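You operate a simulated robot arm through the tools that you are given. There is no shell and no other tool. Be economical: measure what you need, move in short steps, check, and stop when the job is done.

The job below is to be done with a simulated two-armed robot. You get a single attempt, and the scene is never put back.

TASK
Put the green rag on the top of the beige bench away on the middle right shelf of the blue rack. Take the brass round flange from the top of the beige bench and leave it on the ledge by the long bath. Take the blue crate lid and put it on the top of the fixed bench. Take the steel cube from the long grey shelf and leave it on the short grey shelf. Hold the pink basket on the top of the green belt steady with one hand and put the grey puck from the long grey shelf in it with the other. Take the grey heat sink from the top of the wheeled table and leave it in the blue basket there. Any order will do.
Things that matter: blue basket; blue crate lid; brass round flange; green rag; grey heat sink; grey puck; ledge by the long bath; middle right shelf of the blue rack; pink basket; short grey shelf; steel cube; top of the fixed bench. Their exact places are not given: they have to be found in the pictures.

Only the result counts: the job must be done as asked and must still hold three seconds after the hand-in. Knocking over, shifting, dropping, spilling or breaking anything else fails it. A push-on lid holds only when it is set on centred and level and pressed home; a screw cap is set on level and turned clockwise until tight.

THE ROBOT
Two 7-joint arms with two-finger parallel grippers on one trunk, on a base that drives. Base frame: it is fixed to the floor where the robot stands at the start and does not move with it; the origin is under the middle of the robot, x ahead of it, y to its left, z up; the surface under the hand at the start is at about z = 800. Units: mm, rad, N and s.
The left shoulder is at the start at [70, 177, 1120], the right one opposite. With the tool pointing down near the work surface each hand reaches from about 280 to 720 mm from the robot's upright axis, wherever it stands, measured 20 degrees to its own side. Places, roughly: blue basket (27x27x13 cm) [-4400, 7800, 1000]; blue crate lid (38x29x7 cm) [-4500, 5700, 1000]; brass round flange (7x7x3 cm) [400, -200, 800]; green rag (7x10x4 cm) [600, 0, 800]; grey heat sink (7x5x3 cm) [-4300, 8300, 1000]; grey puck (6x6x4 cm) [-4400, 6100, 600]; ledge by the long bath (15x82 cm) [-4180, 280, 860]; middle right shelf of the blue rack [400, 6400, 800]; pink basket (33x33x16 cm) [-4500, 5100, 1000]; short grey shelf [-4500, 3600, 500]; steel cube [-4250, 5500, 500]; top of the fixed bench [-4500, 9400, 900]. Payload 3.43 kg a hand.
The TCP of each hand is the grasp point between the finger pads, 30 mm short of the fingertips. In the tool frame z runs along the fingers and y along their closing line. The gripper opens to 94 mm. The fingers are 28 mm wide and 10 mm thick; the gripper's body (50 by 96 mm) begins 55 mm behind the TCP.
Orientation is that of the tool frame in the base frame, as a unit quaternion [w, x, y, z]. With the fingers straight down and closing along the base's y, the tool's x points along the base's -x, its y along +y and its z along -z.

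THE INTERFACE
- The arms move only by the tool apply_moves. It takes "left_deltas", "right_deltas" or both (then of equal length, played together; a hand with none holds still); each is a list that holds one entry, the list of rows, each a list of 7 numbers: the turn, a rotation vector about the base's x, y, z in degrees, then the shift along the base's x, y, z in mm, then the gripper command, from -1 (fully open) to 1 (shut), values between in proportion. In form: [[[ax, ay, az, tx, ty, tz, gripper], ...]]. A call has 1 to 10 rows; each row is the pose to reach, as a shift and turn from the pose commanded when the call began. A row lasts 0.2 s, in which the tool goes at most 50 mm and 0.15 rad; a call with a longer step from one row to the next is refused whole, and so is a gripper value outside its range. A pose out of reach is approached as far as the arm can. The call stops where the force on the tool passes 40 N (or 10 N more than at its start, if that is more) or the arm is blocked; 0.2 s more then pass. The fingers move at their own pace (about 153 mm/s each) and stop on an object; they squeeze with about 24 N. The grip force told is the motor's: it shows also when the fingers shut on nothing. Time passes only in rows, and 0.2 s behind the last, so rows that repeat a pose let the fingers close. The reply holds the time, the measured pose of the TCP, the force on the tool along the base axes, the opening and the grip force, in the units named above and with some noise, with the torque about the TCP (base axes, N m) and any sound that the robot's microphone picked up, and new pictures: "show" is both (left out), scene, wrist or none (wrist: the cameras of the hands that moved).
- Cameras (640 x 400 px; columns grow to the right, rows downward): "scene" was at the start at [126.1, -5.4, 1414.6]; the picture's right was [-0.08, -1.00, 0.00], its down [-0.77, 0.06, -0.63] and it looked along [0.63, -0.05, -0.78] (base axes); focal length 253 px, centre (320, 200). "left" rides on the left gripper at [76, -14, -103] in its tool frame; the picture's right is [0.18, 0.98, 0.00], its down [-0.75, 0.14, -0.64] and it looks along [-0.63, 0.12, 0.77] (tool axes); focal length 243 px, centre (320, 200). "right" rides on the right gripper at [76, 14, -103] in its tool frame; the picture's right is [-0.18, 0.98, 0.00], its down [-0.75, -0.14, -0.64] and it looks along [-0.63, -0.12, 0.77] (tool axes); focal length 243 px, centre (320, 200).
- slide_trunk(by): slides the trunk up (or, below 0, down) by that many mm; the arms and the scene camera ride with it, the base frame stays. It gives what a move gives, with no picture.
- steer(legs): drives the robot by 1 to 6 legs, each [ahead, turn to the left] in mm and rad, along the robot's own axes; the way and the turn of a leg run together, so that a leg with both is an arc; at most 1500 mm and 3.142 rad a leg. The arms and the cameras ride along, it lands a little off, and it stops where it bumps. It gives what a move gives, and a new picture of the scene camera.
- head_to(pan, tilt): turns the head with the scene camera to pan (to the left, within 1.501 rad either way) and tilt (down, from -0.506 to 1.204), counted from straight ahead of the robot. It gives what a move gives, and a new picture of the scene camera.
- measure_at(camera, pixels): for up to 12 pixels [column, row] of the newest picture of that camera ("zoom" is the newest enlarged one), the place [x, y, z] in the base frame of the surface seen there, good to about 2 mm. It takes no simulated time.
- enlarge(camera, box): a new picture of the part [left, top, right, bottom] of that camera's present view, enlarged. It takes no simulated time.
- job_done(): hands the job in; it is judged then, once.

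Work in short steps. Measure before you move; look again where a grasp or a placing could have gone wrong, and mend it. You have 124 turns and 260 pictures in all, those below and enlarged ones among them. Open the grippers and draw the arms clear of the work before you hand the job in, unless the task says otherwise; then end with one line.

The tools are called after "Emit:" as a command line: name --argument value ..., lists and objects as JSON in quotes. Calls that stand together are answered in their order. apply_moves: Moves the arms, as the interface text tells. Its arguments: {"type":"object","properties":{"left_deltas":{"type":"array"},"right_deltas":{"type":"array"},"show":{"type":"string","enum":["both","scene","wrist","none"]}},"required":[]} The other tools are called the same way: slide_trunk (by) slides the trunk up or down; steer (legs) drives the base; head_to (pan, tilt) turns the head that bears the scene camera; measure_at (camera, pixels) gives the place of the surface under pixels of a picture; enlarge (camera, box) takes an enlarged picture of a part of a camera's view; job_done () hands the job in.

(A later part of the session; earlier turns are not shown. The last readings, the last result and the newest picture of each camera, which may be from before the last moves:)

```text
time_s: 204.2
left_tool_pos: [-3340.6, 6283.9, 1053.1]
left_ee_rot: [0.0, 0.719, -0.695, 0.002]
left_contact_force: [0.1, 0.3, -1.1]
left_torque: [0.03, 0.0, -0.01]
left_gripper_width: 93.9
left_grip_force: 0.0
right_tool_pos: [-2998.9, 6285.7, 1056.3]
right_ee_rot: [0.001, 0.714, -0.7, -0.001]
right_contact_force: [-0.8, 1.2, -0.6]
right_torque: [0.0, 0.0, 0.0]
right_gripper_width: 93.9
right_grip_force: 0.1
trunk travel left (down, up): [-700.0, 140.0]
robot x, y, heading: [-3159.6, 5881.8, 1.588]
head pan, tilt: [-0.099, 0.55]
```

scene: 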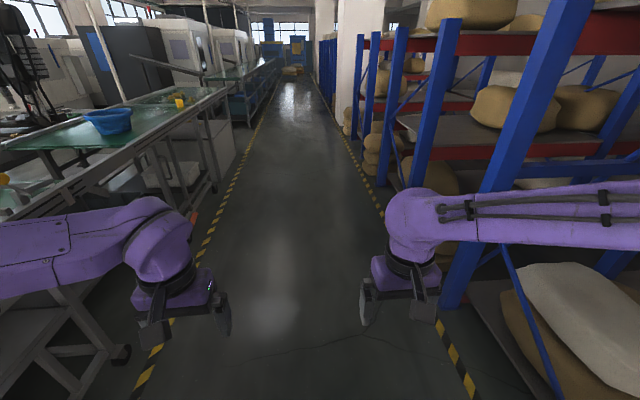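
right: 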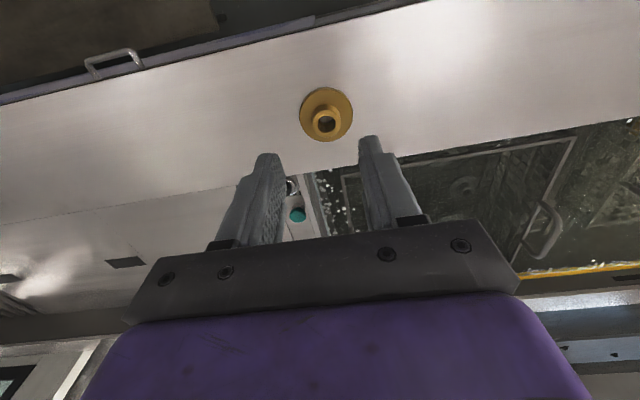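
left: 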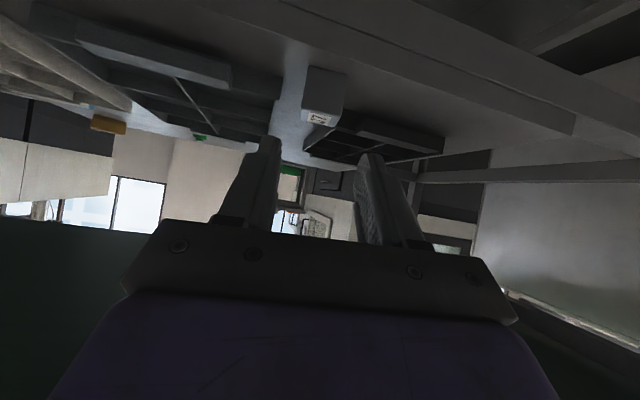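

I turn to face the belt, lower the trunk, pitch the right hand 50° and look at the puck.

Emit:
steer --legs '[[0, 1.553], [180, 0]]'

Emit:
slide_trunk --by -400

Emit:
apply_moves --right_deltas '[[[0, 8.4, 0, -15, 0, 0, -1], [0, 16.8, 0, -30, 0, 0, -1], [0, 25.2, 0, -40, 0, 0, -1], [0, 33.6, 0, -50, 0, 0, -1], [0, 42, 0, -60, 0, 0, -1], [0, 50, 0, -60, 0, 0, -1]]]' --show "none"

Emit:
head_to --pan -0.1 --tilt 0.45

```text
time_s: 209.4
left_tool_pos: [-3742.1, 5704.9, 1052.8]
left_ee_rot: [-0.001, 1.0, 0.008, -0.001]
left_contact_force: [-0.2, 0.0, 1.0]
left_torque: [0.01, -0.03, -0.04]
left_gripper_width: 94.1
left_grip_force: 0.0
right_tool_pos: [-3739.2, 6046.2, 1055.7]
right_ee_rot: [0.001, 1.0, 0.002, -0.001]
right_contact_force: [0.3, -0.1, 0.2]
right_torque: [0.02, -0.01, 0.01]
right_gripper_width: 94.1
right_grip_force: 0.0
trunk travel left (down, up): [-700.0, 140.0]
robot x, y, heading: [-3339.4, 5880.5, -3.142]
head pan, tilt: [-0.099, 0.55]
```

scene: 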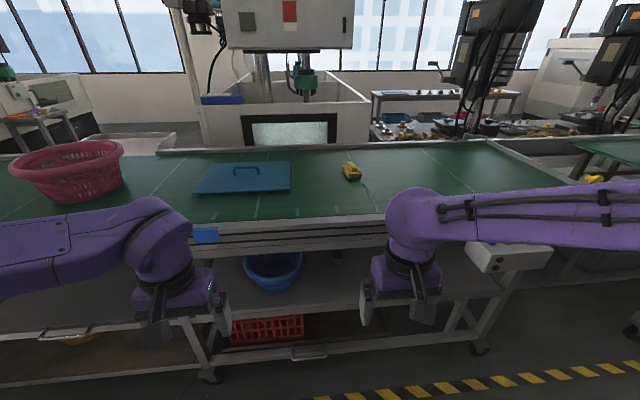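

```text
time_s: 213.3
left_tool_pos: [-3743.5, 5704.9, 653.1]
left_ee_rot: [-0.001, 1.0, 0.009, 0.0]
left_contact_force: [0.3, -0.6, 0.3]
left_torque: [-0.02, 0.01, -0.03]
left_gripper_width: 94.1
left_grip_force: 0.0
right_tool_pos: [-3739.4, 6047.3, 656.6]
right_ee_rot: [0.001, 1.0, 0.002, 0.0]
right_contact_force: [-0.7, -0.2, -0.3]
right_torque: [0.0, -0.05, -0.01]
right_gripper_width: 94.1
right_grip_force: 0.0
trunk travel left (down, up): [-300.0, 540.0]
robot x, y, heading: [-3339.7, 5882.3, -3.141]
head pan, tilt: [-0.099, 0.55]
```

```text
time_s: 214.7
left_tool_pos: [-3743.3, 5704.6, 653.4]
left_ee_rot: [-0.001, 1.0, 0.009, 0.001]
left_contact_force: [-0.4, 0.4, 0.5]
left_torque: [0.0, 0.0, -0.04]
left_gripper_width: 93.8
left_grip_force: 0.0
right_tool_pos: [-3799.0, 6047.4, 657.2]
right_ee_rot: [-0.001, 0.906, 0.001, -0.423]
right_contact_force: [-0.5, -0.5, -0.9]
right_torque: [-0.02, 0.0, -0.02]
right_gripper_width: 94.0
right_grip_force: 0.0
trunk travel left (down, up): [-300.0, 540.0]
robot x, y, heading: [-3339.1, 5880.4, -3.143]
head pan, tilt: [-0.099, 0.55]
```

```text
time_s: 215.3
left_tool_pos: [-3743.1, 5704.2, 653.3]
left_ee_rot: [-0.001, 1.0, 0.009, 0.0]
left_contact_force: [0.6, 0.0, -0.1]
left_torque: [0.0, -0.01, 0.0]
left_gripper_width: 94.1
left_grip_force: 0.0
right_tool_pos: [-3800.1, 6046.1, 657.4]
right_ee_rot: [0.0, 0.907, 0.002, -0.422]
right_contact_force: [-0.1, 0.4, 0.0]
right_torque: [-0.01, -0.02, 0.02]
right_gripper_width: 93.9
right_grip_force: 0.0
trunk travel left (down, up): [-300.0, 540.0]
robot x, y, heading: [-3337.3, 5882.0, -3.14]
head pan, tilt: [-0.099, 0.45]
```

scene: 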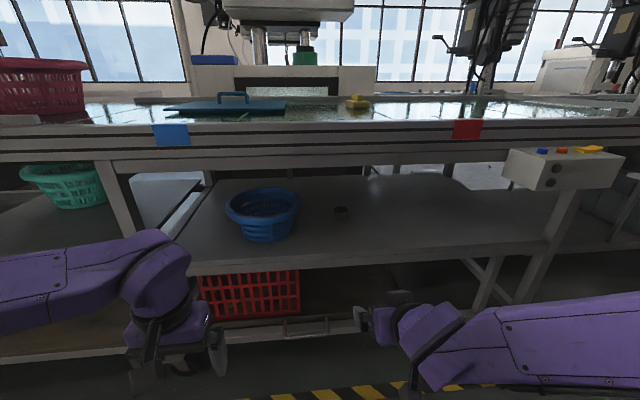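

The puck is at (341,210). I zoom in and measure it.

Emit:
enlarge --camera "scene" --box '[301, 185, 381, 235]'

Emit:
measure_at --camera "zoom" --pixels '[[320, 180], [320, 215], [275, 195], [365, 195], [320, 225], [320, 165], [300, 200], [340, 200]]'

```text
8.00 times, centred on (341, 210) of scene
```

zoom: 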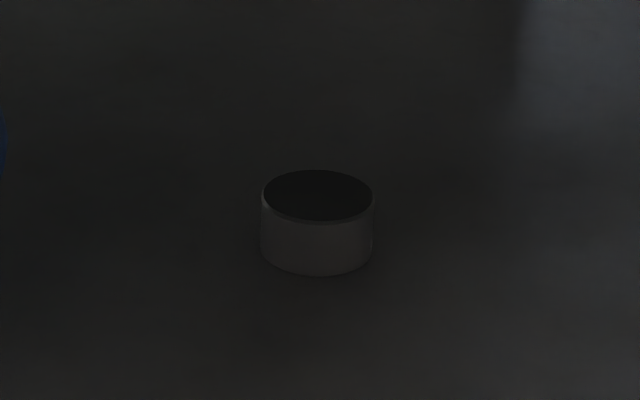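

```text
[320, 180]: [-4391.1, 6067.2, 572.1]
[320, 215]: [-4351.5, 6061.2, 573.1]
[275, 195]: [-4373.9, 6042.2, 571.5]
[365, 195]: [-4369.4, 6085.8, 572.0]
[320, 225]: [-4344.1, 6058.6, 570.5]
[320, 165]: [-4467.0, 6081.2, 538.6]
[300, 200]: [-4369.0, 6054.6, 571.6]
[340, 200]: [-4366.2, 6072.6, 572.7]
```

Puck centre is (-4372, 6063), top 572. I drive 300 mm ahead and bring the right hand to the pre-grasp.

Emit:
steer --legs '[[300, 0]]'

Emit:
apply_moves --right_deltas '[[[0, 0, 0, -40, 4, -6, -1], [0, 0, 0, -80, 8, -12, -1], [0, 0, 0, -120, 12, -18, -1], [0, 0, 0, -155, 15, -24, -1], [0, 0, 0, -186, 17, -27, -1]]]'

```text
time_s: 217.4
left_tool_pos: [-4043.7, 5701.8, 652.8]
left_ee_rot: [-0.001, 1.0, 0.01, 0.0]
left_contact_force: [0.0, 1.0, -0.2]
left_torque: [0.01, 0.0, -0.04]
left_gripper_width: 94.1
left_grip_force: 0.0
right_tool_pos: [-4101.9, 6044.7, 656.6]
right_ee_rot: [0.0, 0.906, 0.003, -0.423]
right_contact_force: [-0.6, -0.4, -0.5]
right_torque: [-0.02, -0.02, 0.0]
right_gripper_width: 93.7
right_grip_force: 0.0
trunk travel left (down, up): [-300.0, 540.0]
robot x, y, heading: [-3640.9, 5881.5, -3.141]
head pan, tilt: [-0.099, 0.45]
```

scene: 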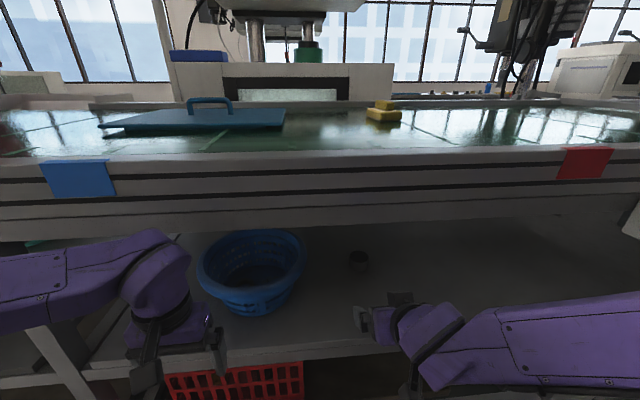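

```text
time_s: 218.6
left_tool_pos: [-4042.3, 5703.4, 654.1]
left_ee_rot: [-0.001, 1.0, 0.01, 0.0]
left_contact_force: [-0.1, -0.3, -0.4]
left_torque: [0.02, 0.04, 0.01]
left_gripper_width: 94.1
left_grip_force: 0.1
right_tool_pos: [-4287.2, 6062.0, 628.6]
right_ee_rot: [0.001, 0.906, 0.004, -0.423]
right_contact_force: [-0.2, 0.0, 0.7]
right_torque: [0.01, 0.0, -0.01]
right_gripper_width: 94.1
right_grip_force: 0.0
trunk travel left (down, up): [-300.0, 540.0]
robot x, y, heading: [-3638.8, 5876.2, -3.137]
head pan, tilt: [-0.099, 0.45]
```

scene: 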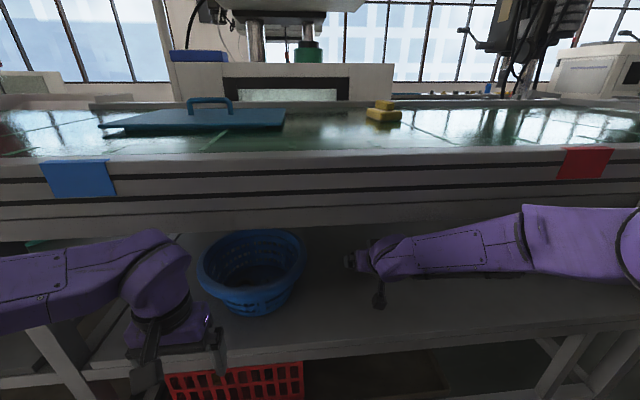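
right: 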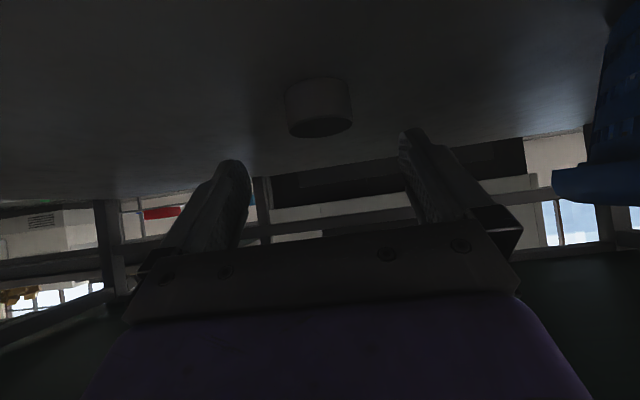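

I check forearm points against the belt's underside before advancing.

Emit:
measure_at --camera "scene" --pixels '[[520, 216], [500, 225], [480, 229], [440, 236], [410, 240], [560, 215], [600, 215]]'

```text
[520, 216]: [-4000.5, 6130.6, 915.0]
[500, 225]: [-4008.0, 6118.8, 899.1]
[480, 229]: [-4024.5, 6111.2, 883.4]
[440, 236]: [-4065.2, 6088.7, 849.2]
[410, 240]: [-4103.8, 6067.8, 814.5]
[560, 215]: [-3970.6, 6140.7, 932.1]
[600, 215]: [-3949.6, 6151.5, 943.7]
```

Clearance remains ~35 mm. I advance to the puck and grip it.

Emit:
apply_moves --right_deltas '[[[0, 0, 0, -23, 0, -19, -1], [0, 0, 0, -46, 1, -38, -1], [0, 0, 0, -68, 1, -55, -1], [0, 0, 0, -68, 1, -55, 1], [0, 0, 0, -68, 1, -55, 1], [0, 0, 0, -68, 1, -55, 1], [0, 0, 0, -68, 1, -55, 1], [0, 0, 0, -60, 1, -30, 1], [0, 0, 0, -45, 1, -10, 1]]]'

```text
time_s: 220.6
left_tool_pos: [-4044.1, 5701.9, 652.9]
left_ee_rot: [-0.001, 1.0, 0.011, 0.0]
left_contact_force: [0.3, -0.1, 0.3]
left_torque: [0.02, 0.01, 0.03]
left_gripper_width: 94.1
left_grip_force: 0.0
right_tool_pos: [-4330.5, 6062.6, 618.3]
right_ee_rot: [0.0, 0.906, 0.003, -0.423]
right_contact_force: [-0.4, 0.0, -2.0]
right_torque: [-0.01, -0.02, 0.03]
right_gripper_width: 57.0
right_grip_force: 24.0
trunk travel left (down, up): [-300.0, 540.0]
robot x, y, heading: [-3639.6, 5882.3, -3.131]
head pan, tilt: [-0.099, 0.45]
```

scene: 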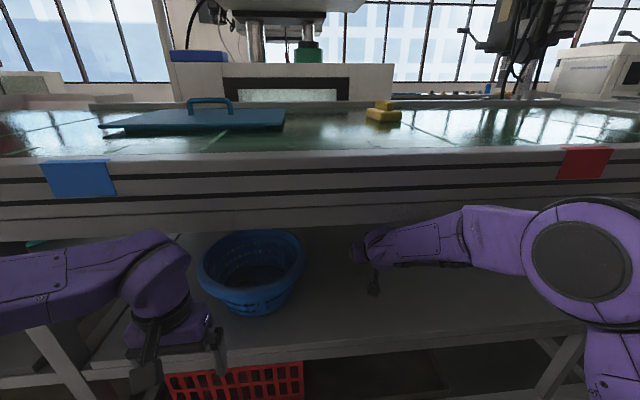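
right: 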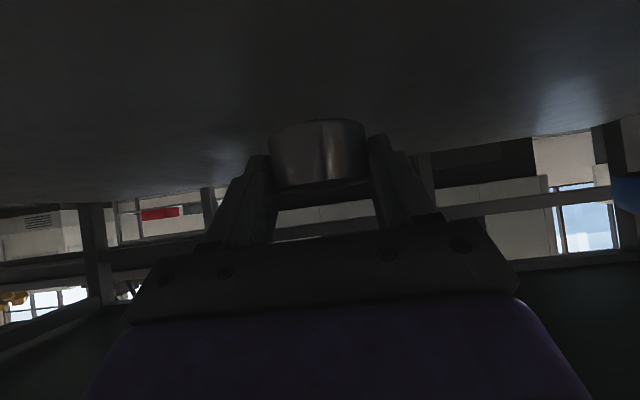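

The puck is held (57 mm). I pull the hand out and back the robot off, raise the trunk and unpitch the hand.

Emit:
apply_moves --right_deltas '[[[0, 0, 0, 40, 0, 12, 1], [0, 0, 0, 80, 0, 20, 1], [0, 0, 0, 120, 0, 27, 1], [0, 0, 0, 150, 0, 30, 1]]]' --show "none"

Emit:
steer --legs '[[-430, 0]]'

Emit:
slide_trunk --by 460

Emit:
apply_moves --right_deltas '[[[0, -8, 0, 0, 0, 0, 1], [0, -16, 0, 0, 0, 0, 1], [0, -24, 0, 0, 0, 0, 1], [0, -32, 0, 0, 0, 0, 1], [0, -40, 0, 20, 0, 0, 1], [0, -50, 0, 50, 0, 0, 1]]]' --show "wrist"

```text
time_s: 221.6
left_tool_pos: [-4042.9, 5701.9, 653.4]
left_ee_rot: [0.0, 1.0, 0.011, 0.0]
left_contact_force: [-0.1, -0.7, 0.3]
left_torque: [-0.02, 0.02, -0.01]
left_gripper_width: 94.0
left_grip_force: 0.2
right_tool_pos: [-4181.5, 6062.7, 649.0]
right_ee_rot: [0.0, 0.906, 0.003, -0.423]
right_contact_force: [-0.3, 0.4, -2.6]
right_torque: [-0.02, -0.03, 0.0]
right_gripper_width: 56.9
right_grip_force: 23.3
trunk travel left (down, up): [-300.0, 540.0]
robot x, y, heading: [-3639.1, 5877.0, -3.135]
head pan, tilt: [-0.099, 0.45]
```

```text
time_s: 224.2
left_tool_pos: [-3612.2, 5705.6, 652.9]
left_ee_rot: [-0.001, 1.0, 0.007, 0.0]
left_contact_force: [0.1, 0.1, 0.2]
left_torque: [-0.02, 0.02, -0.03]
left_gripper_width: 94.1
left_grip_force: 0.2
right_tool_pos: [-3747.6, 6068.5, 649.8]
right_ee_rot: [-0.002, 0.906, 0.0, -0.423]
right_contact_force: [-0.6, -0.1, -2.1]
right_torque: [-0.02, -0.04, 0.02]
right_gripper_width: 57.0
right_grip_force: 24.3
trunk travel left (down, up): [-300.0, 540.0]
robot x, y, heading: [-3202.9, 5881.5, 3.14]
head pan, tilt: [-0.099, 0.45]
```

scene: 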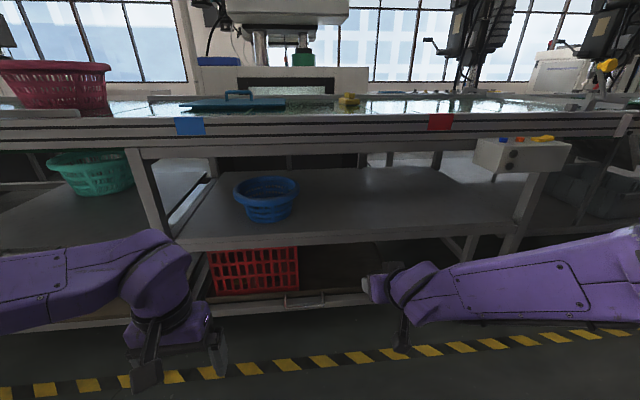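

```text
refused: 460 is not a number from -400 to 400
```

```text
refused: row 6 steps farther than a row can; nothing moved
```

I raise the trunk in allowed steps and unpitch with smaller turns, then drive to the basket.

Emit:
slide_trunk --by 400

Emit:
apply_moves --right_deltas '[[[0, -8, 0, 0, 0, 0, 1], [0, -16, 0, 0, 0, 0, 1], [0, -24, 0, 0, 0, 0, 1], [0, -32, 0, 0, 0, 0, 1], [0, -40, 0, 20, 0, 0, 1], [0, -48, 0, 50, 0, 0, 1]]]' --show "none"

Emit:
slide_trunk --by 120

Emit:
steer --legs '[[0, 1.571], [790, 0], [0, -1.571]]'

Emit:
head_to --pan 0.0 --tilt 0.6

```text
time_s: 228.1
left_tool_pos: [-3612.1, 5706.3, 1053.0]
left_ee_rot: [-0.001, 1.0, 0.007, 0.001]
left_contact_force: [-0.7, 0.3, 0.0]
left_torque: [-0.06, 0.01, 0.03]
left_gripper_width: 94.2
left_grip_force: 0.1
right_tool_pos: [-3749.0, 6067.6, 1049.6]
right_ee_rot: [-0.001, 0.906, 0.0, -0.422]
right_contact_force: [-0.4, -0.8, -2.3]
right_torque: [-0.01, -0.03, 0.03]
right_gripper_width: 56.9
right_grip_force: 24.2
trunk travel left (down, up): [-700.0, 140.0]
robot x, y, heading: [-3205.9, 5880.2, 3.146]
head pan, tilt: [-0.099, 0.45]
```

```text
time_s: 229.5
left_tool_pos: [-3611.5, 5704.2, 1053.9]
left_ee_rot: [-0.002, 1.0, 0.007, 0.0]
left_contact_force: [0.8, -0.5, -0.2]
left_torque: [0.0, 0.02, 0.0]
left_gripper_width: 94.0
left_grip_force: 0.1
right_tool_pos: [-3698.6, 6065.8, 1050.1]
right_ee_rot: [0.0, 1.0, 0.002, -0.016]
right_contact_force: [-0.2, -0.8, -2.3]
right_torque: [0.03, -0.01, 0.0]
right_gripper_width: 57.3
right_grip_force: 24.0
trunk travel left (down, up): [-700.0, 140.0]
robot x, y, heading: [-3204.3, 5881.3, 3.143]
head pan, tilt: [-0.099, 0.45]
```

```text
time_s: 231.0
left_tool_pos: [-3614.1, 5706.3, 1172.9]
left_ee_rot: [-0.001, 1.0, 0.007, 0.0]
left_contact_force: [0.2, 0.0, 0.3]
left_torque: [0.0, 0.0, 0.03]
left_gripper_width: 94.1
left_grip_force: 0.0
right_tool_pos: [-3698.4, 6067.6, 1168.9]
right_ee_rot: [-0.001, 1.0, 0.001, -0.018]
right_contact_force: [-1.2, 0.6, -2.1]
right_torque: [-0.02, 0.03, 0.01]
right_gripper_width: 57.3
right_grip_force: 24.0
trunk travel left (down, up): [-820.0, 20.0]
robot x, y, heading: [-3205.1, 5884.3, 3.142]
head pan, tilt: [-0.099, 0.45]
```

```text
time_s: 242.9
left_tool_pos: [-3620.2, 4926.0, 1172.3]
left_ee_rot: [-0.001, 1.0, -0.003, 0.0]
left_contact_force: [0.7, 0.5, 0.3]
left_torque: [0.01, 0.04, -0.01]
left_gripper_width: 93.8
left_grip_force: 0.0
right_tool_pos: [-3698.8, 5290.7, 1169.1]
right_ee_rot: [-0.001, 1.0, -0.008, -0.018]
right_contact_force: [-0.5, 0.3, -1.8]
right_torque: [0.0, 0.01, -0.02]
right_gripper_width: 57.0
right_grip_force: 23.8
trunk travel left (down, up): [-820.0, 20.0]
robot x, y, heading: [-3211.7, 5094.3, 3.12]
head pan, tilt: [-0.099, 0.45]
```

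scene: 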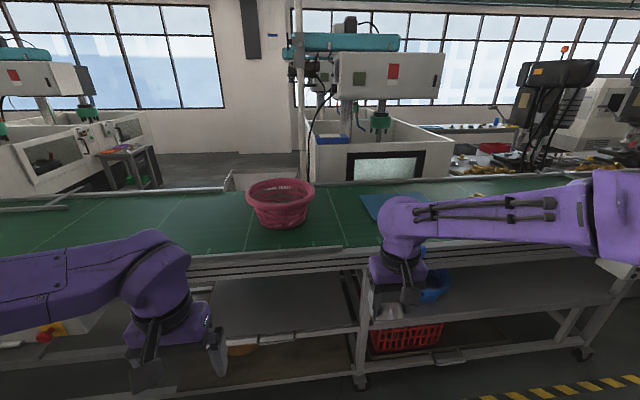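

```text
time_s: 243.6
left_tool_pos: [-3619.1, 4927.8, 1171.5]
left_ee_rot: [0.0, 1.0, -0.003, 0.0]
left_contact_force: [0.3, -0.4, 1.8]
left_torque: [0.04, 0.0, -0.01]
left_gripper_width: 93.8
left_grip_force: 0.0
right_tool_pos: [-3699.7, 5289.3, 1169.1]
right_ee_rot: [0.0, 1.0, -0.009, -0.017]
right_contact_force: [1.1, 0.8, -1.4]
right_torque: [0.0, 0.01, -0.02]
right_gripper_width: 57.0
right_grip_force: 24.4
trunk travel left (down, up): [-820.0, 20.0]
robot x, y, heading: [-3205.7, 5089.6, 3.123]
head pan, tilt: [0.0, 0.6]
```

scene: 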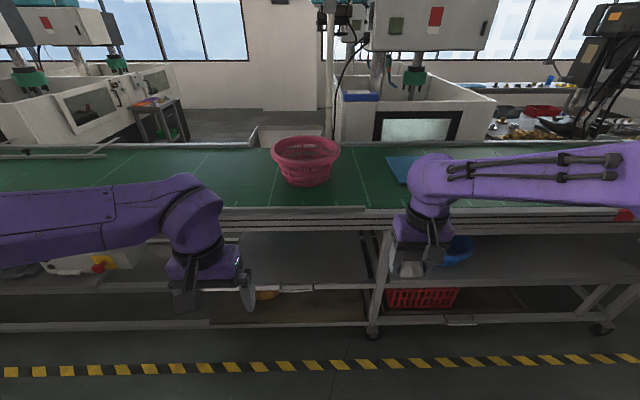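

The basket is at (305,160) on the belt. I zoom on it and measure its rim.

Emit:
enlarge --camera "scene" --box '[255, 125, 355, 195]'

Emit:
measure_at --camera "scene" --pixels '[[305, 158], [305, 138], [272, 148], [339, 147], [305, 184], [290, 156], [320, 156], [305, 150], [275, 153], [335, 153]]'

```text
5.71 times, centred on (305, 160) of scene
```

zoom: 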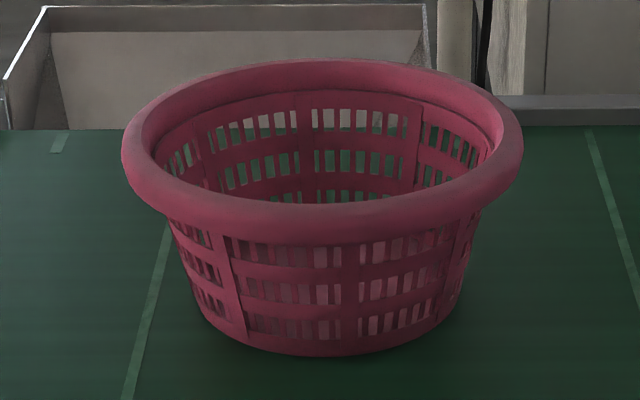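

```text
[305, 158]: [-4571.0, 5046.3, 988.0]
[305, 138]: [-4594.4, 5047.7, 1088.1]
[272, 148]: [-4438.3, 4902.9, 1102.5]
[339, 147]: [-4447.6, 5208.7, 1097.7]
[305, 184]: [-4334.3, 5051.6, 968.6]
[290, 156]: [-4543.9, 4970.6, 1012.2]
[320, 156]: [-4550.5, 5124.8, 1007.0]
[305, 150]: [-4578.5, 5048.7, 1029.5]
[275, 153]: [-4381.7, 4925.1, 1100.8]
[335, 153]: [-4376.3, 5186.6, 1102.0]
```

Basket centre ≈(-4445, 5052), rim z≈1105, radius ≈157. I move the robot close, to about (-3755, 5010).

Emit:
steer --legs '[[0, 0.162], [550, 0], [0, -0.143]]'

Emit:
head_to --pan 0.0 --tilt 0.75

```text
time_s: 248.0
left_tool_pos: [-4163.1, 4844.8, 1172.8]
left_ee_rot: [-0.002, 1.0, 0.003, -0.001]
left_contact_force: [-0.1, 0.0, 0.3]
left_torque: [0.02, 0.0, 0.0]
left_gripper_width: 94.0
left_grip_force: 0.0
right_tool_pos: [-4247.0, 5205.8, 1169.8]
right_ee_rot: [-0.002, 1.0, -0.003, -0.018]
right_contact_force: [-0.3, 0.7, -3.7]
right_torque: [0.02, -0.03, 0.02]
right_gripper_width: 57.2
right_grip_force: 24.2
trunk travel left (down, up): [-820.0, 20.0]
robot x, y, heading: [-3758.4, 5015.1, 3.13]
head pan, tilt: [0.0, 0.6]
```

scene: 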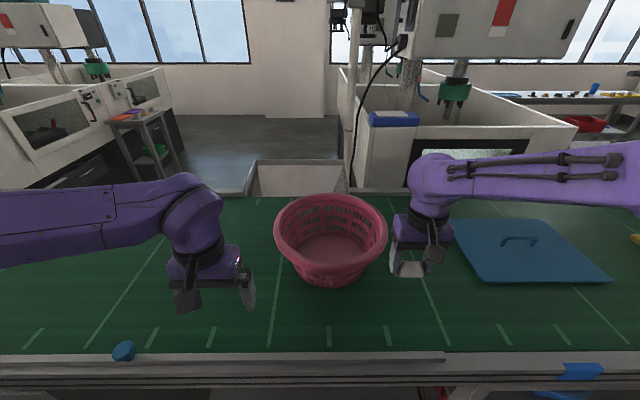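

```text
time_s: 248.7
left_tool_pos: [-4164.5, 4846.4, 1172.5]
left_ee_rot: [-0.001, 1.0, 0.004, -0.001]
left_contact_force: [0.1, 1.0, -1.0]
left_torque: [-0.01, 0.01, 0.01]
left_gripper_width: 93.8
left_grip_force: 0.0
right_tool_pos: [-4248.3, 5208.4, 1169.6]
right_ee_rot: [-0.001, 1.0, -0.003, -0.017]
right_contact_force: [0.5, 0.1, -2.6]
right_torque: [0.0, -0.01, 0.02]
right_gripper_width: 57.0
right_grip_force: 23.3
trunk travel left (down, up): [-820.0, 20.0]
robot x, y, heading: [-3756.7, 5016.4, 3.13]
head pan, tilt: [0.0, 0.75]
```

scene: 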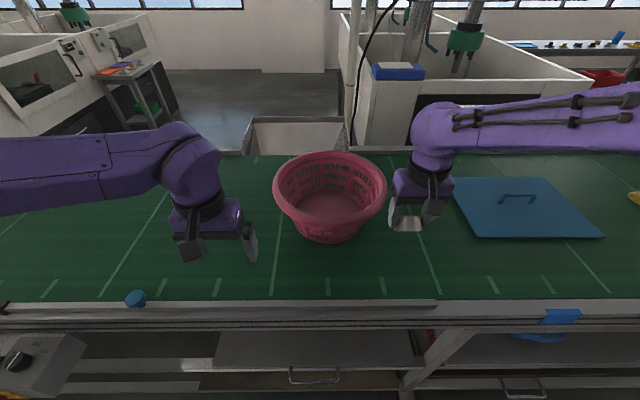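

I measure rim and inner floor from this closer view.

Emit:
enlarge --camera "scene" --box '[265, 140, 395, 250]'

Emit:
measure_at --camera "scene" --pixels '[[275, 183], [384, 183], [330, 155], [330, 220], [283, 200], [330, 200], [320, 205], [345, 203], [330, 214], [278, 175], [290, 182], [330, 163]]'

```text
3.64 times, centred on (330, 195) of scene
```

zoom: 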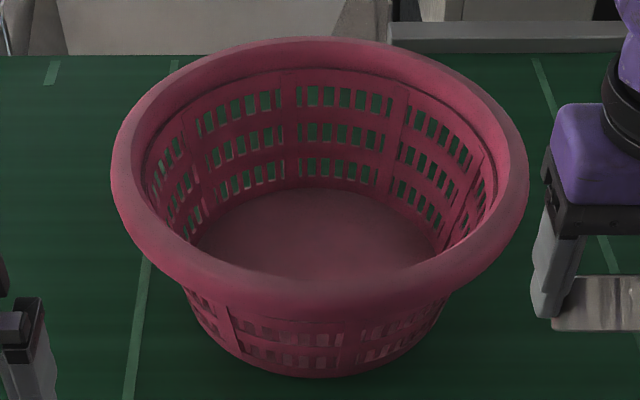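

```text
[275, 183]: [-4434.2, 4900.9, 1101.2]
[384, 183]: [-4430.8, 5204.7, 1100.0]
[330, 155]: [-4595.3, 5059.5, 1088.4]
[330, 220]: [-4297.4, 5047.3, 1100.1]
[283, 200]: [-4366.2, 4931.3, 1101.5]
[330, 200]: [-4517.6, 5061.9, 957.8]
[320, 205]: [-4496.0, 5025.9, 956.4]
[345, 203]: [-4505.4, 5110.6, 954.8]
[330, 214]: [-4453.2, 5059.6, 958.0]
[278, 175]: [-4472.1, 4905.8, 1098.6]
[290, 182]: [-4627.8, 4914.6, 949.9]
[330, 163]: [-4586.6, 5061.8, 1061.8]
```

Rim top z≈1105, centre (-4445, 5053). I bring the left hand over the left-near rim at (-4395, 4917), yawed 20° so the fingers straddle the rim.

Emit:
apply_moves --left_deltas '[[[0, 0, 4, -40, 12, 0, -1], [0, 0, 8, -80, 24, 0, -1], [0, 0, 12, -120, 36, 0, -1], [0, 0, 16, -160, 48, 0, -1], [0, 0, 20, -198, 60, 0, -1], [0, 0, 20, -231, 71, 0, -1]]]'

```text
time_s: 250.1
left_tool_pos: [-4396.5, 4919.3, 1173.9]
left_ee_rot: [0.0, 0.984, 0.176, 0.0]
left_contact_force: [0.7, 0.5, -0.8]
left_torque: [0.0, -0.01, 0.0]
left_gripper_width: 94.2
left_grip_force: 0.1
right_tool_pos: [-4249.2, 5210.2, 1169.0]
right_ee_rot: [0.0, 1.0, -0.003, -0.017]
right_contact_force: [-0.7, 0.3, -3.2]
right_torque: [-0.03, -0.04, -0.01]
right_gripper_width: 57.1
right_grip_force: 24.3
trunk travel left (down, up): [-820.0, 20.0]
robot x, y, heading: [-3755.6, 5016.4, 3.132]
head pan, tilt: [0.0, 0.75]
```

scene: 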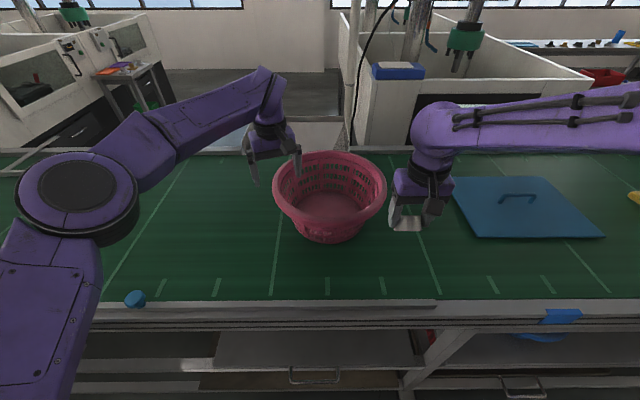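
left: 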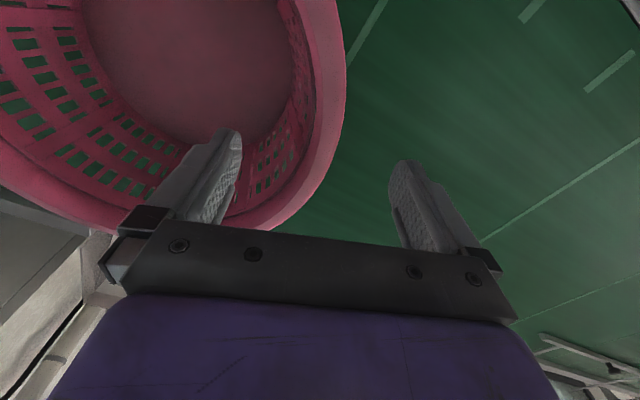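

Fingers straddle the rim. I lower 74 mm and close.

Emit:
apply_moves --left_deltas '[[[0, 0, 0, 0, -1, -40, -1], [0, 0, 0, 0, -1, -74, -1], [0, 0, 0, 0, -1, -74, 0.3], [0, 0, 0, 0, -1, -74, 1], [0, 0, 0, 0, -1, -74, 1], [0, 0, 0, 0, -1, -74, 1]]]'

```text
time_s: 251.5
left_tool_pos: [-4396.2, 4916.7, 1099.2]
left_ee_rot: [-0.002, 0.984, 0.176, 0.0]
left_contact_force: [-0.1, 1.8, 2.3]
left_torque: [0.96, 0.3, -0.05]
left_gripper_width: 33.2
left_grip_force: 23.9
right_tool_pos: [-4246.7, 5208.6, 1170.0]
right_ee_rot: [-0.001, 1.0, -0.004, -0.017]
right_contact_force: [-0.3, 0.2, -2.4]
right_torque: [0.01, -0.01, -0.04]
right_gripper_width: 57.0
right_grip_force: 24.5
trunk travel left (down, up): [-820.0, 20.0]
robot x, y, heading: [-3754.5, 5015.4, 3.13]
head pan, tilt: [0.0, 0.75]
```

scene: 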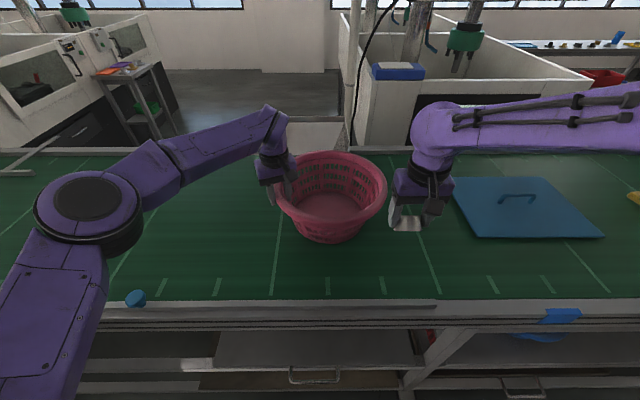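
left: 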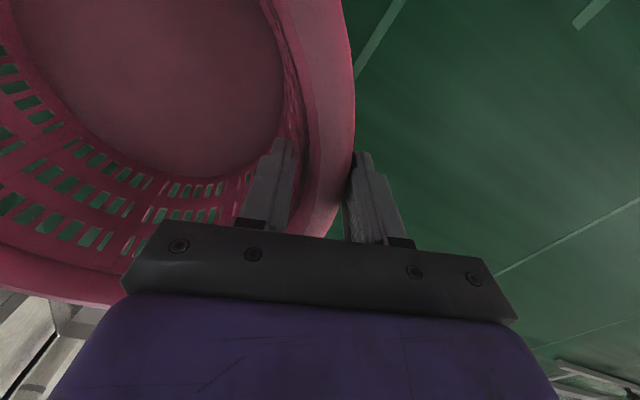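

The rim is held (33 mm). Now I raise the right hand and carry the puck over the basket with a slight forward tilt.

Emit:
apply_moves --right_deltas '[[[0, 0, 0, 0, 0, 40, 1], [0, 4, 0, -35, -22, 50, 1], [0, 8, 0, -75, -44, 55, 1], [0, 12, 0, -112, -66, 55, 1], [0, 16, 0, -150, -88, 55, 1], [0, 20, 0, -180, -106, 55, 1], [0, 20, 0, -205, -123, 50, 1]]]'

```text
time_s: 253.1
left_tool_pos: [-4395.7, 4914.9, 1098.9]
left_ee_rot: [-0.001, 0.984, 0.177, -0.001]
left_contact_force: [-0.9, 0.6, 1.8]
left_torque: [0.58, 0.52, -0.04]
left_gripper_width: 33.1
left_grip_force: 24.0
right_tool_pos: [-4452.8, 5083.5, 1219.1]
right_ee_rot: [-0.001, 0.982, -0.003, -0.191]
right_contact_force: [0.5, 0.3, -2.4]
right_torque: [0.04, -0.02, 0.0]
right_gripper_width: 57.1
right_grip_force: 24.1
trunk travel left (down, up): [-820.0, 20.0]
robot x, y, heading: [-3754.6, 5017.1, 3.134]
head pan, tilt: [0.0, 0.75]
```

scene: 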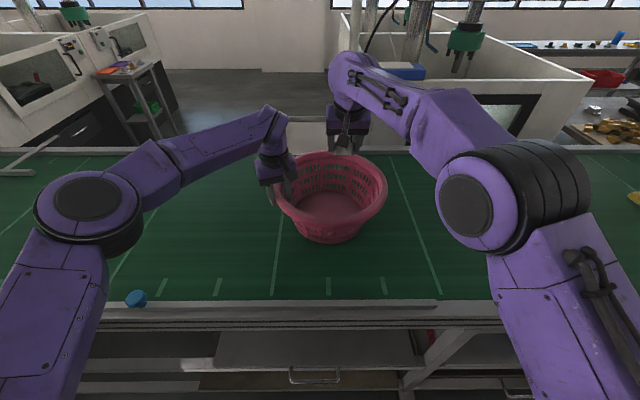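
right: 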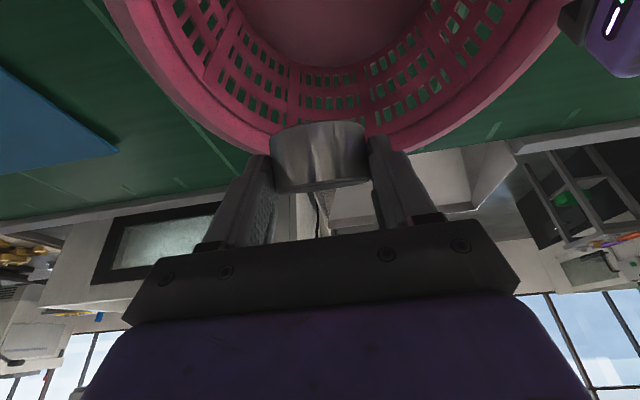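

Forward tilt would bring the wrist camera near the rim, so I set the tool upright again while descending part way.

Emit:
apply_moves --right_deltas '[[[0, -6, 0, 4, 0, 0, 1], [0, -12, 0, 8, 0, 0, 1], [0, -19, 0, 10, 0, 0, 1], [0, -19, 0, 10, 0, -45, 1], [0, -19, 0, 10, 0, -90, 1]]]'

```text
time_s: 254.3
left_tool_pos: [-4394.8, 4915.1, 1098.2]
left_ee_rot: [0.0, 0.984, 0.177, -0.001]
left_contact_force: [-0.1, -2.1, 3.0]
left_torque: [0.51, 0.41, 0.12]
left_gripper_width: 33.1
left_grip_force: 23.7
right_tool_pos: [-4432.1, 5090.1, 1127.6]
right_ee_rot: [-0.001, 1.0, -0.003, -0.027]
right_contact_force: [-0.4, 0.6, -3.0]
right_torque: [0.01, -0.01, 0.01]
right_gripper_width: 57.2
right_grip_force: 23.7
right hand out of reach, approached as far as the arm can: row 2, 3, 4, 5
trunk travel left (down, up): [-820.0, 20.0]
robot x, y, heading: [-3758.0, 5017.9, 3.134]
head pan, tilt: [0.0, 0.75]
```

scene: 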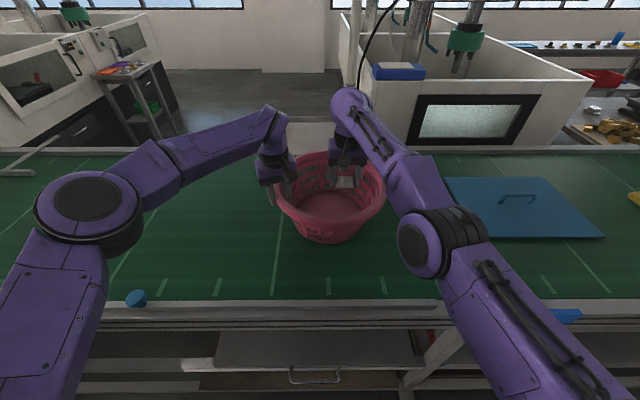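
right: 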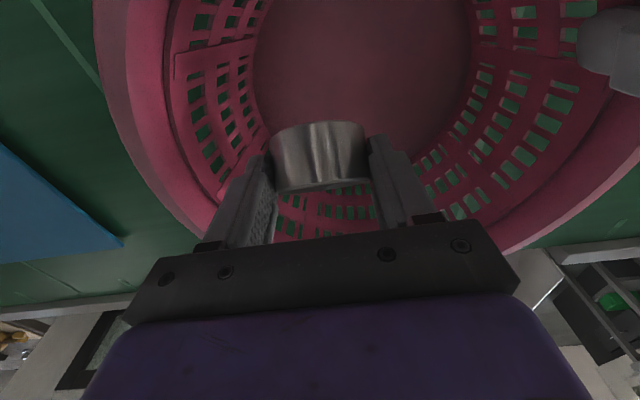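

The hand is inside above the floor, near the reach limit. I lower about 100 mm more, slightly back toward the robot, then release.

Emit:
apply_moves --right_deltas '[[[0, 0, 0, 15, -5, -35, 1], [0, 0, 0, 25, -8, -70, 1], [0, 0, 0, 25, -8, -100, 1], [0, 0, 0, 25, -8, -100, 1]]]'

```text
time_s: 255.3
left_tool_pos: [-4395.4, 4916.0, 1098.6]
left_ee_rot: [0.0, 0.984, 0.177, -0.001]
left_contact_force: [0.9, -2.7, 4.5]
left_torque: [0.71, 0.26, 0.01]
left_gripper_width: 33.3
left_grip_force: 24.3
right_tool_pos: [-4430.0, 5074.8, 1028.5]
right_ee_rot: [-0.002, 1.0, -0.003, -0.026]
right_contact_force: [0.4, 0.0, -2.8]
right_torque: [0.0, -0.02, -0.01]
right_gripper_width: 56.8
right_grip_force: 24.2
right hand out of reach, approached as far as the arm can: row 1, 2, 3, 4
trunk travel left (down, up): [-820.0, 20.0]
robot x, y, heading: [-3751.8, 5020.6, 3.132]
head pan, tilt: [0.0, 0.75]
```

scene: 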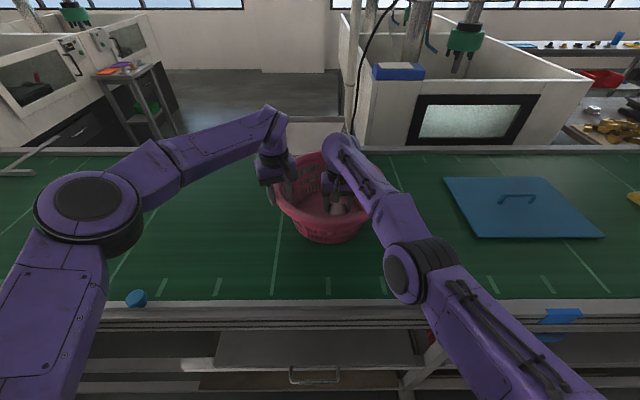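
right: 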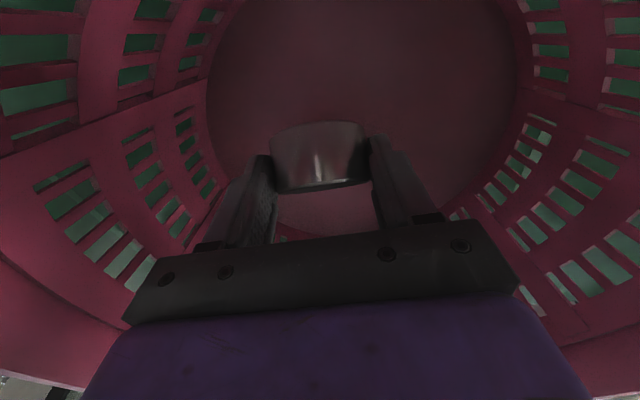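

The puck is just above the basket floor. I lower 12 mm, open, and lift straight out.

Emit:
apply_moves --right_deltas '[[[0, 0, 0, 0, 0, -12, 1], [0, 0, 0, 0, 0, -12, 0.2], [0, 0, 0, 0, 0, -12, -0.5], [0, 0, 0, 0, 0, -12, -0.5], [0, 0, 0, 0, 0, 30, -0.5], [0, 0, 0, 0, 0, 75, -0.5], [0, 0, 0, 0, 0, 120, -0.5], [0, 0, 0, 0, 0, 165, -0.5]]]'

```text
time_s: 257.1
left_tool_pos: [-4393.2, 4914.8, 1099.3]
left_ee_rot: [0.0, 0.984, 0.177, -0.001]
left_contact_force: [0.6, -1.7, 3.3]
left_torque: [0.82, 0.16, 0.04]
left_gripper_width: 32.9
left_grip_force: 24.1
right_tool_pos: [-4418.8, 5088.5, 1190.8]
right_ee_rot: [0.0, 1.0, -0.001, -0.027]
right_contact_force: [0.3, 0.0, 0.0]
right_torque: [-0.02, 0.01, 0.02]
right_gripper_width: 70.5
right_grip_force: 0.0
right hand out of reach, approached as far as the arm can: row 7, 8
trunk travel left (down, up): [-820.0, 20.0]
robot x, y, heading: [-3754.9, 5019.0, 3.139]
head pan, tilt: [0.0, 0.75]
```

scene: 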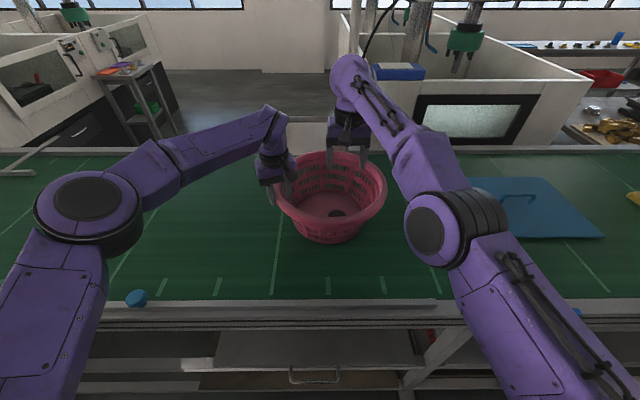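
right: 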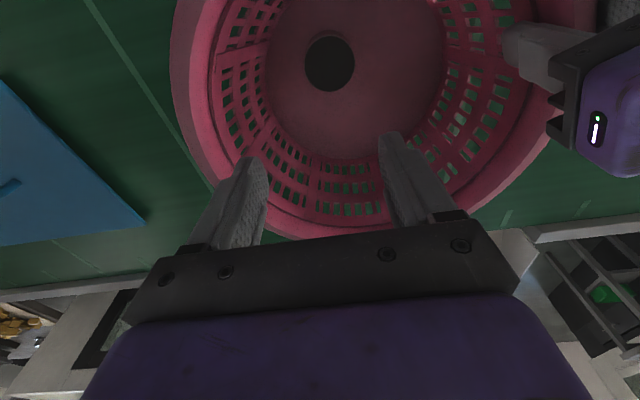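

The puck lies in the basket. I release the rim, raise the left hand, and retract both hands.

Emit:
apply_moves --left_deltas '[[[0, 0, 0, 0, 0, 0, 0.3], [0, 0, 0, 0, 0, 0, -1], [0, 0, 0, 0, 0, 0, -1], [0, 0, 0, 0, 0, 40, -1], [0, 0, 0, 0, 0, 80, -1], [0, 0, -4, 45, -12, 85, -1], [0, 0, -8, 90, -24, 85, -1], [0, 0, -12, 135, -36, 85, -1], [0, 0, -16, 180, -48, 85, -1], [0, 0, -20, 225, -60, 85, -1]]]' --right_deltas '[[[0, 0, 0, 0, 0, 0, -1], [0, 0, 0, 25, 18, 10, -1], [0, 0, 0, 55, 40, 10, -1], [0, 0, 0, 90, 65, 10, -1], [0, 0, 0, 125, 90, 10, -1], [0, 0, 0, 165, 110, 0, -1], [0, 0, 0, 165, 110, 0, -1], [0, 0, 0, 165, 110, 0, -1], [0, 0, 0, 165, 110, 0, -1], [0, 0, 0, 165, 110, 0, -1]]]'

```text
time_s: 259.3
left_tool_pos: [-4169.1, 4852.9, 1185.7]
left_ee_rot: [-0.002, 1.0, 0.004, -0.001]
left_contact_force: [-0.3, -0.1, 1.1]
left_torque: [0.02, 0.05, 0.02]
left_gripper_width: 94.2
left_grip_force: 0.1
right_tool_pos: [-4252.9, 5196.3, 1190.3]
right_ee_rot: [-0.002, 1.0, -0.003, -0.028]
right_contact_force: [0.4, -0.4, 1.2]
right_torque: [0.01, 0.0, -0.02]
right_gripper_width: 94.0
right_grip_force: 0.0
trunk travel left (down, up): [-820.0, 20.0]
robot x, y, heading: [-3758.8, 5018.1, 3.137]
head pan, tilt: [0.0, 0.75]
```

scene: 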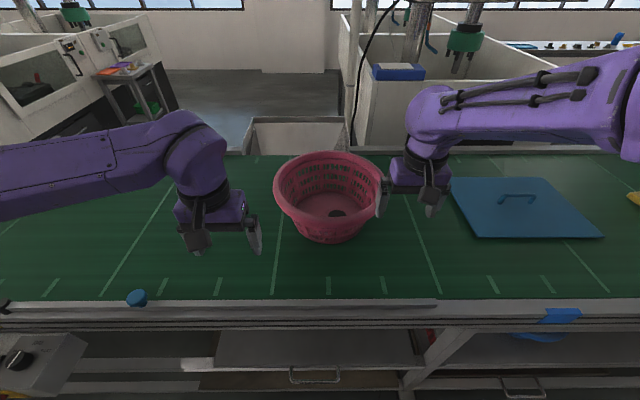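
right: 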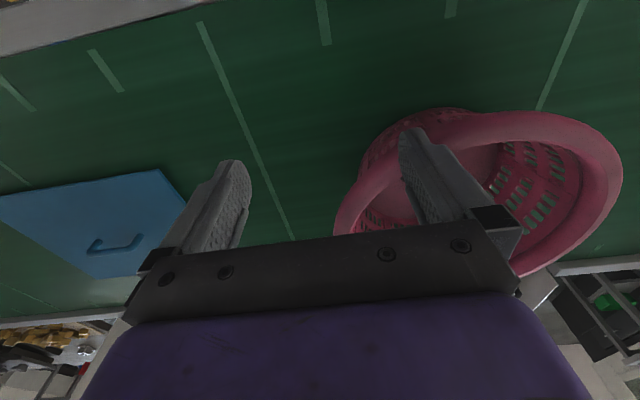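
left: 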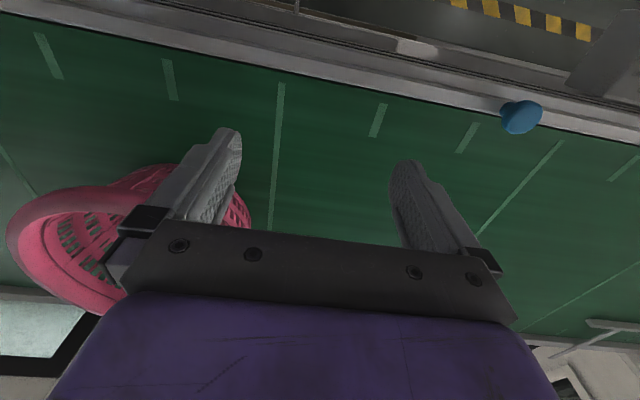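

The basket stands as before with the puck in it. Now the lid: I measure its handle (517,198) and corners.

Emit:
enlarge --camera "scene" --box '[440, 160, 620, 250]'

Emit:
measure_at --camera "scene" --pixels '[[450, 178], [545, 178], [602, 236], [474, 237], [502, 197], [517, 196], [533, 194], [500, 203], [535, 202], [518, 215], [516, 205]]'

```text
3.56 times, centred on (530, 205) of scene
```

zoom: 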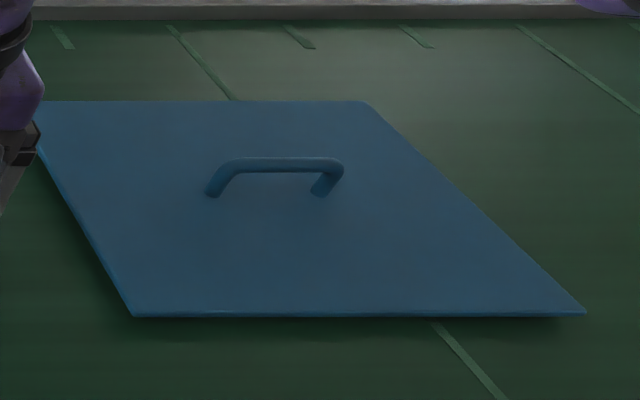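

```text
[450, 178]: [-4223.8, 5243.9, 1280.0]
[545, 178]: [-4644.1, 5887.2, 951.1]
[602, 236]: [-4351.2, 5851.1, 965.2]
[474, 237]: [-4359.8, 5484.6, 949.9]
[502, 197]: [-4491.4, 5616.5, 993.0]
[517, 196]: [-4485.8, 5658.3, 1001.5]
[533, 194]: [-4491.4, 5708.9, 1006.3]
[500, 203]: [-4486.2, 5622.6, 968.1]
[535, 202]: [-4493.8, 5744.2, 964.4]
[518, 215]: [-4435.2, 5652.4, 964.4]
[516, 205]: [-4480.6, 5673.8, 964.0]
```

Handle bar runs along y at x≈-4488, y 5615–5712, top ≈1006; plate top 964.5. I shift the robot to about (-3800, 5520).

Emit:
steer --legs '[[-300, 0], [0, -1.566], [505, 0], [0, 1.57], [340, 0]]'

Emit:
apply_moves --right_deltas '[[[0, 0, 8.5, 0, 0, 0, -1], [0, 0, 17, 0, 0, 0, -1], [0, 0, 25.5, 0, 0, 0, -1], [0, 0, 34, 0, 0, 0, -1], [0, 0, 42.5, 0, 0, 0, -1], [0, 0, 51, 0, 0, 0, -1], [0, 0, 59.5, 0, 0, 0, -1], [0, 0, 68, 0, 0, 0, -1], [0, 0, 76.5, 0, 0, 0, -1], [0, 0, 85, 0, 0, 0, -1]]]'

```text
time_s: 273.4
left_tool_pos: [-4208.7, 5360.4, 1185.0]
left_ee_rot: [0.0, 1.0, 0.004, -0.001]
left_contact_force: [-0.9, 0.3, -0.1]
left_torque: [0.01, 0.01, -0.04]
left_gripper_width: 94.0
left_grip_force: 0.1
right_tool_pos: [-4295.5, 5702.5, 1189.2]
right_ee_rot: [-0.002, 1.0, -0.002, -0.027]
right_contact_force: [0.4, -0.2, 0.0]
right_torque: [0.03, 0.04, 0.01]
right_gripper_width: 94.1
right_grip_force: 0.1
trunk travel left (down, up): [-820.0, 20.0]
robot x, y, heading: [-3801.4, 5523.8, 3.138]
head pan, tilt: [0.0, 0.75]
```

scene: 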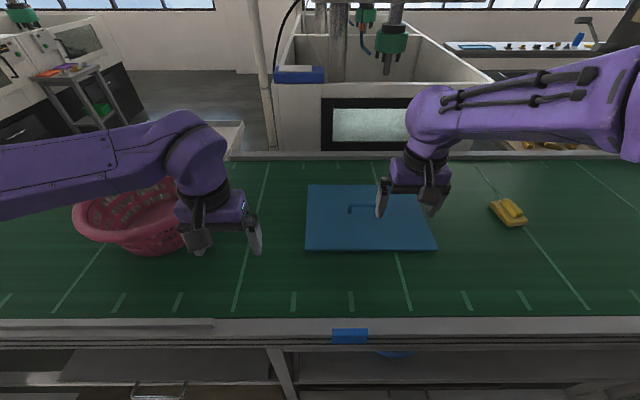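

```text
time_s: 275.6
left_tool_pos: [-4211.0, 5360.4, 1185.8]
left_ee_rot: [0.0, 1.0, 0.005, 0.0]
left_contact_force: [-0.4, -0.4, 0.9]
left_torque: [-0.02, -0.01, 0.0]
left_gripper_width: 94.2
left_grip_force: 0.1
right_tool_pos: [-4295.5, 5703.7, 1190.7]
right_ee_rot: [0.017, 0.737, 0.675, -0.021]
right_contact_force: [-0.5, 0.7, -0.4]
right_torque: [0.01, 0.0, 0.01]
right_gripper_width: 93.9
right_grip_force: 0.0
trunk travel left (down, up): [-820.0, 20.0]
robot x, y, heading: [-3797.7, 5524.4, 3.141]
head pan, tilt: [0.0, 0.75]
```

scene: 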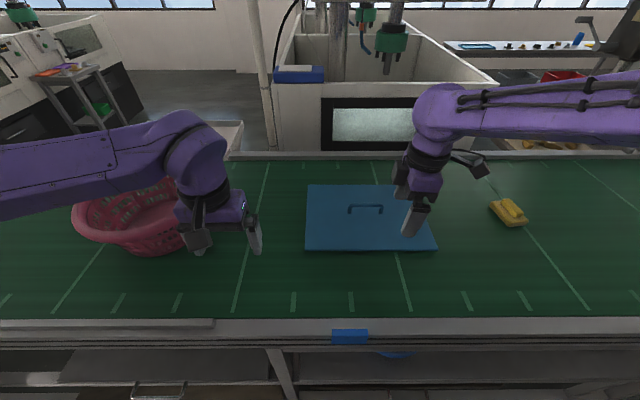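
right: 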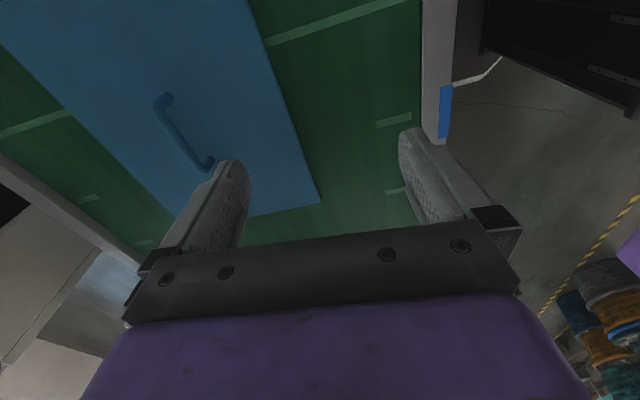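

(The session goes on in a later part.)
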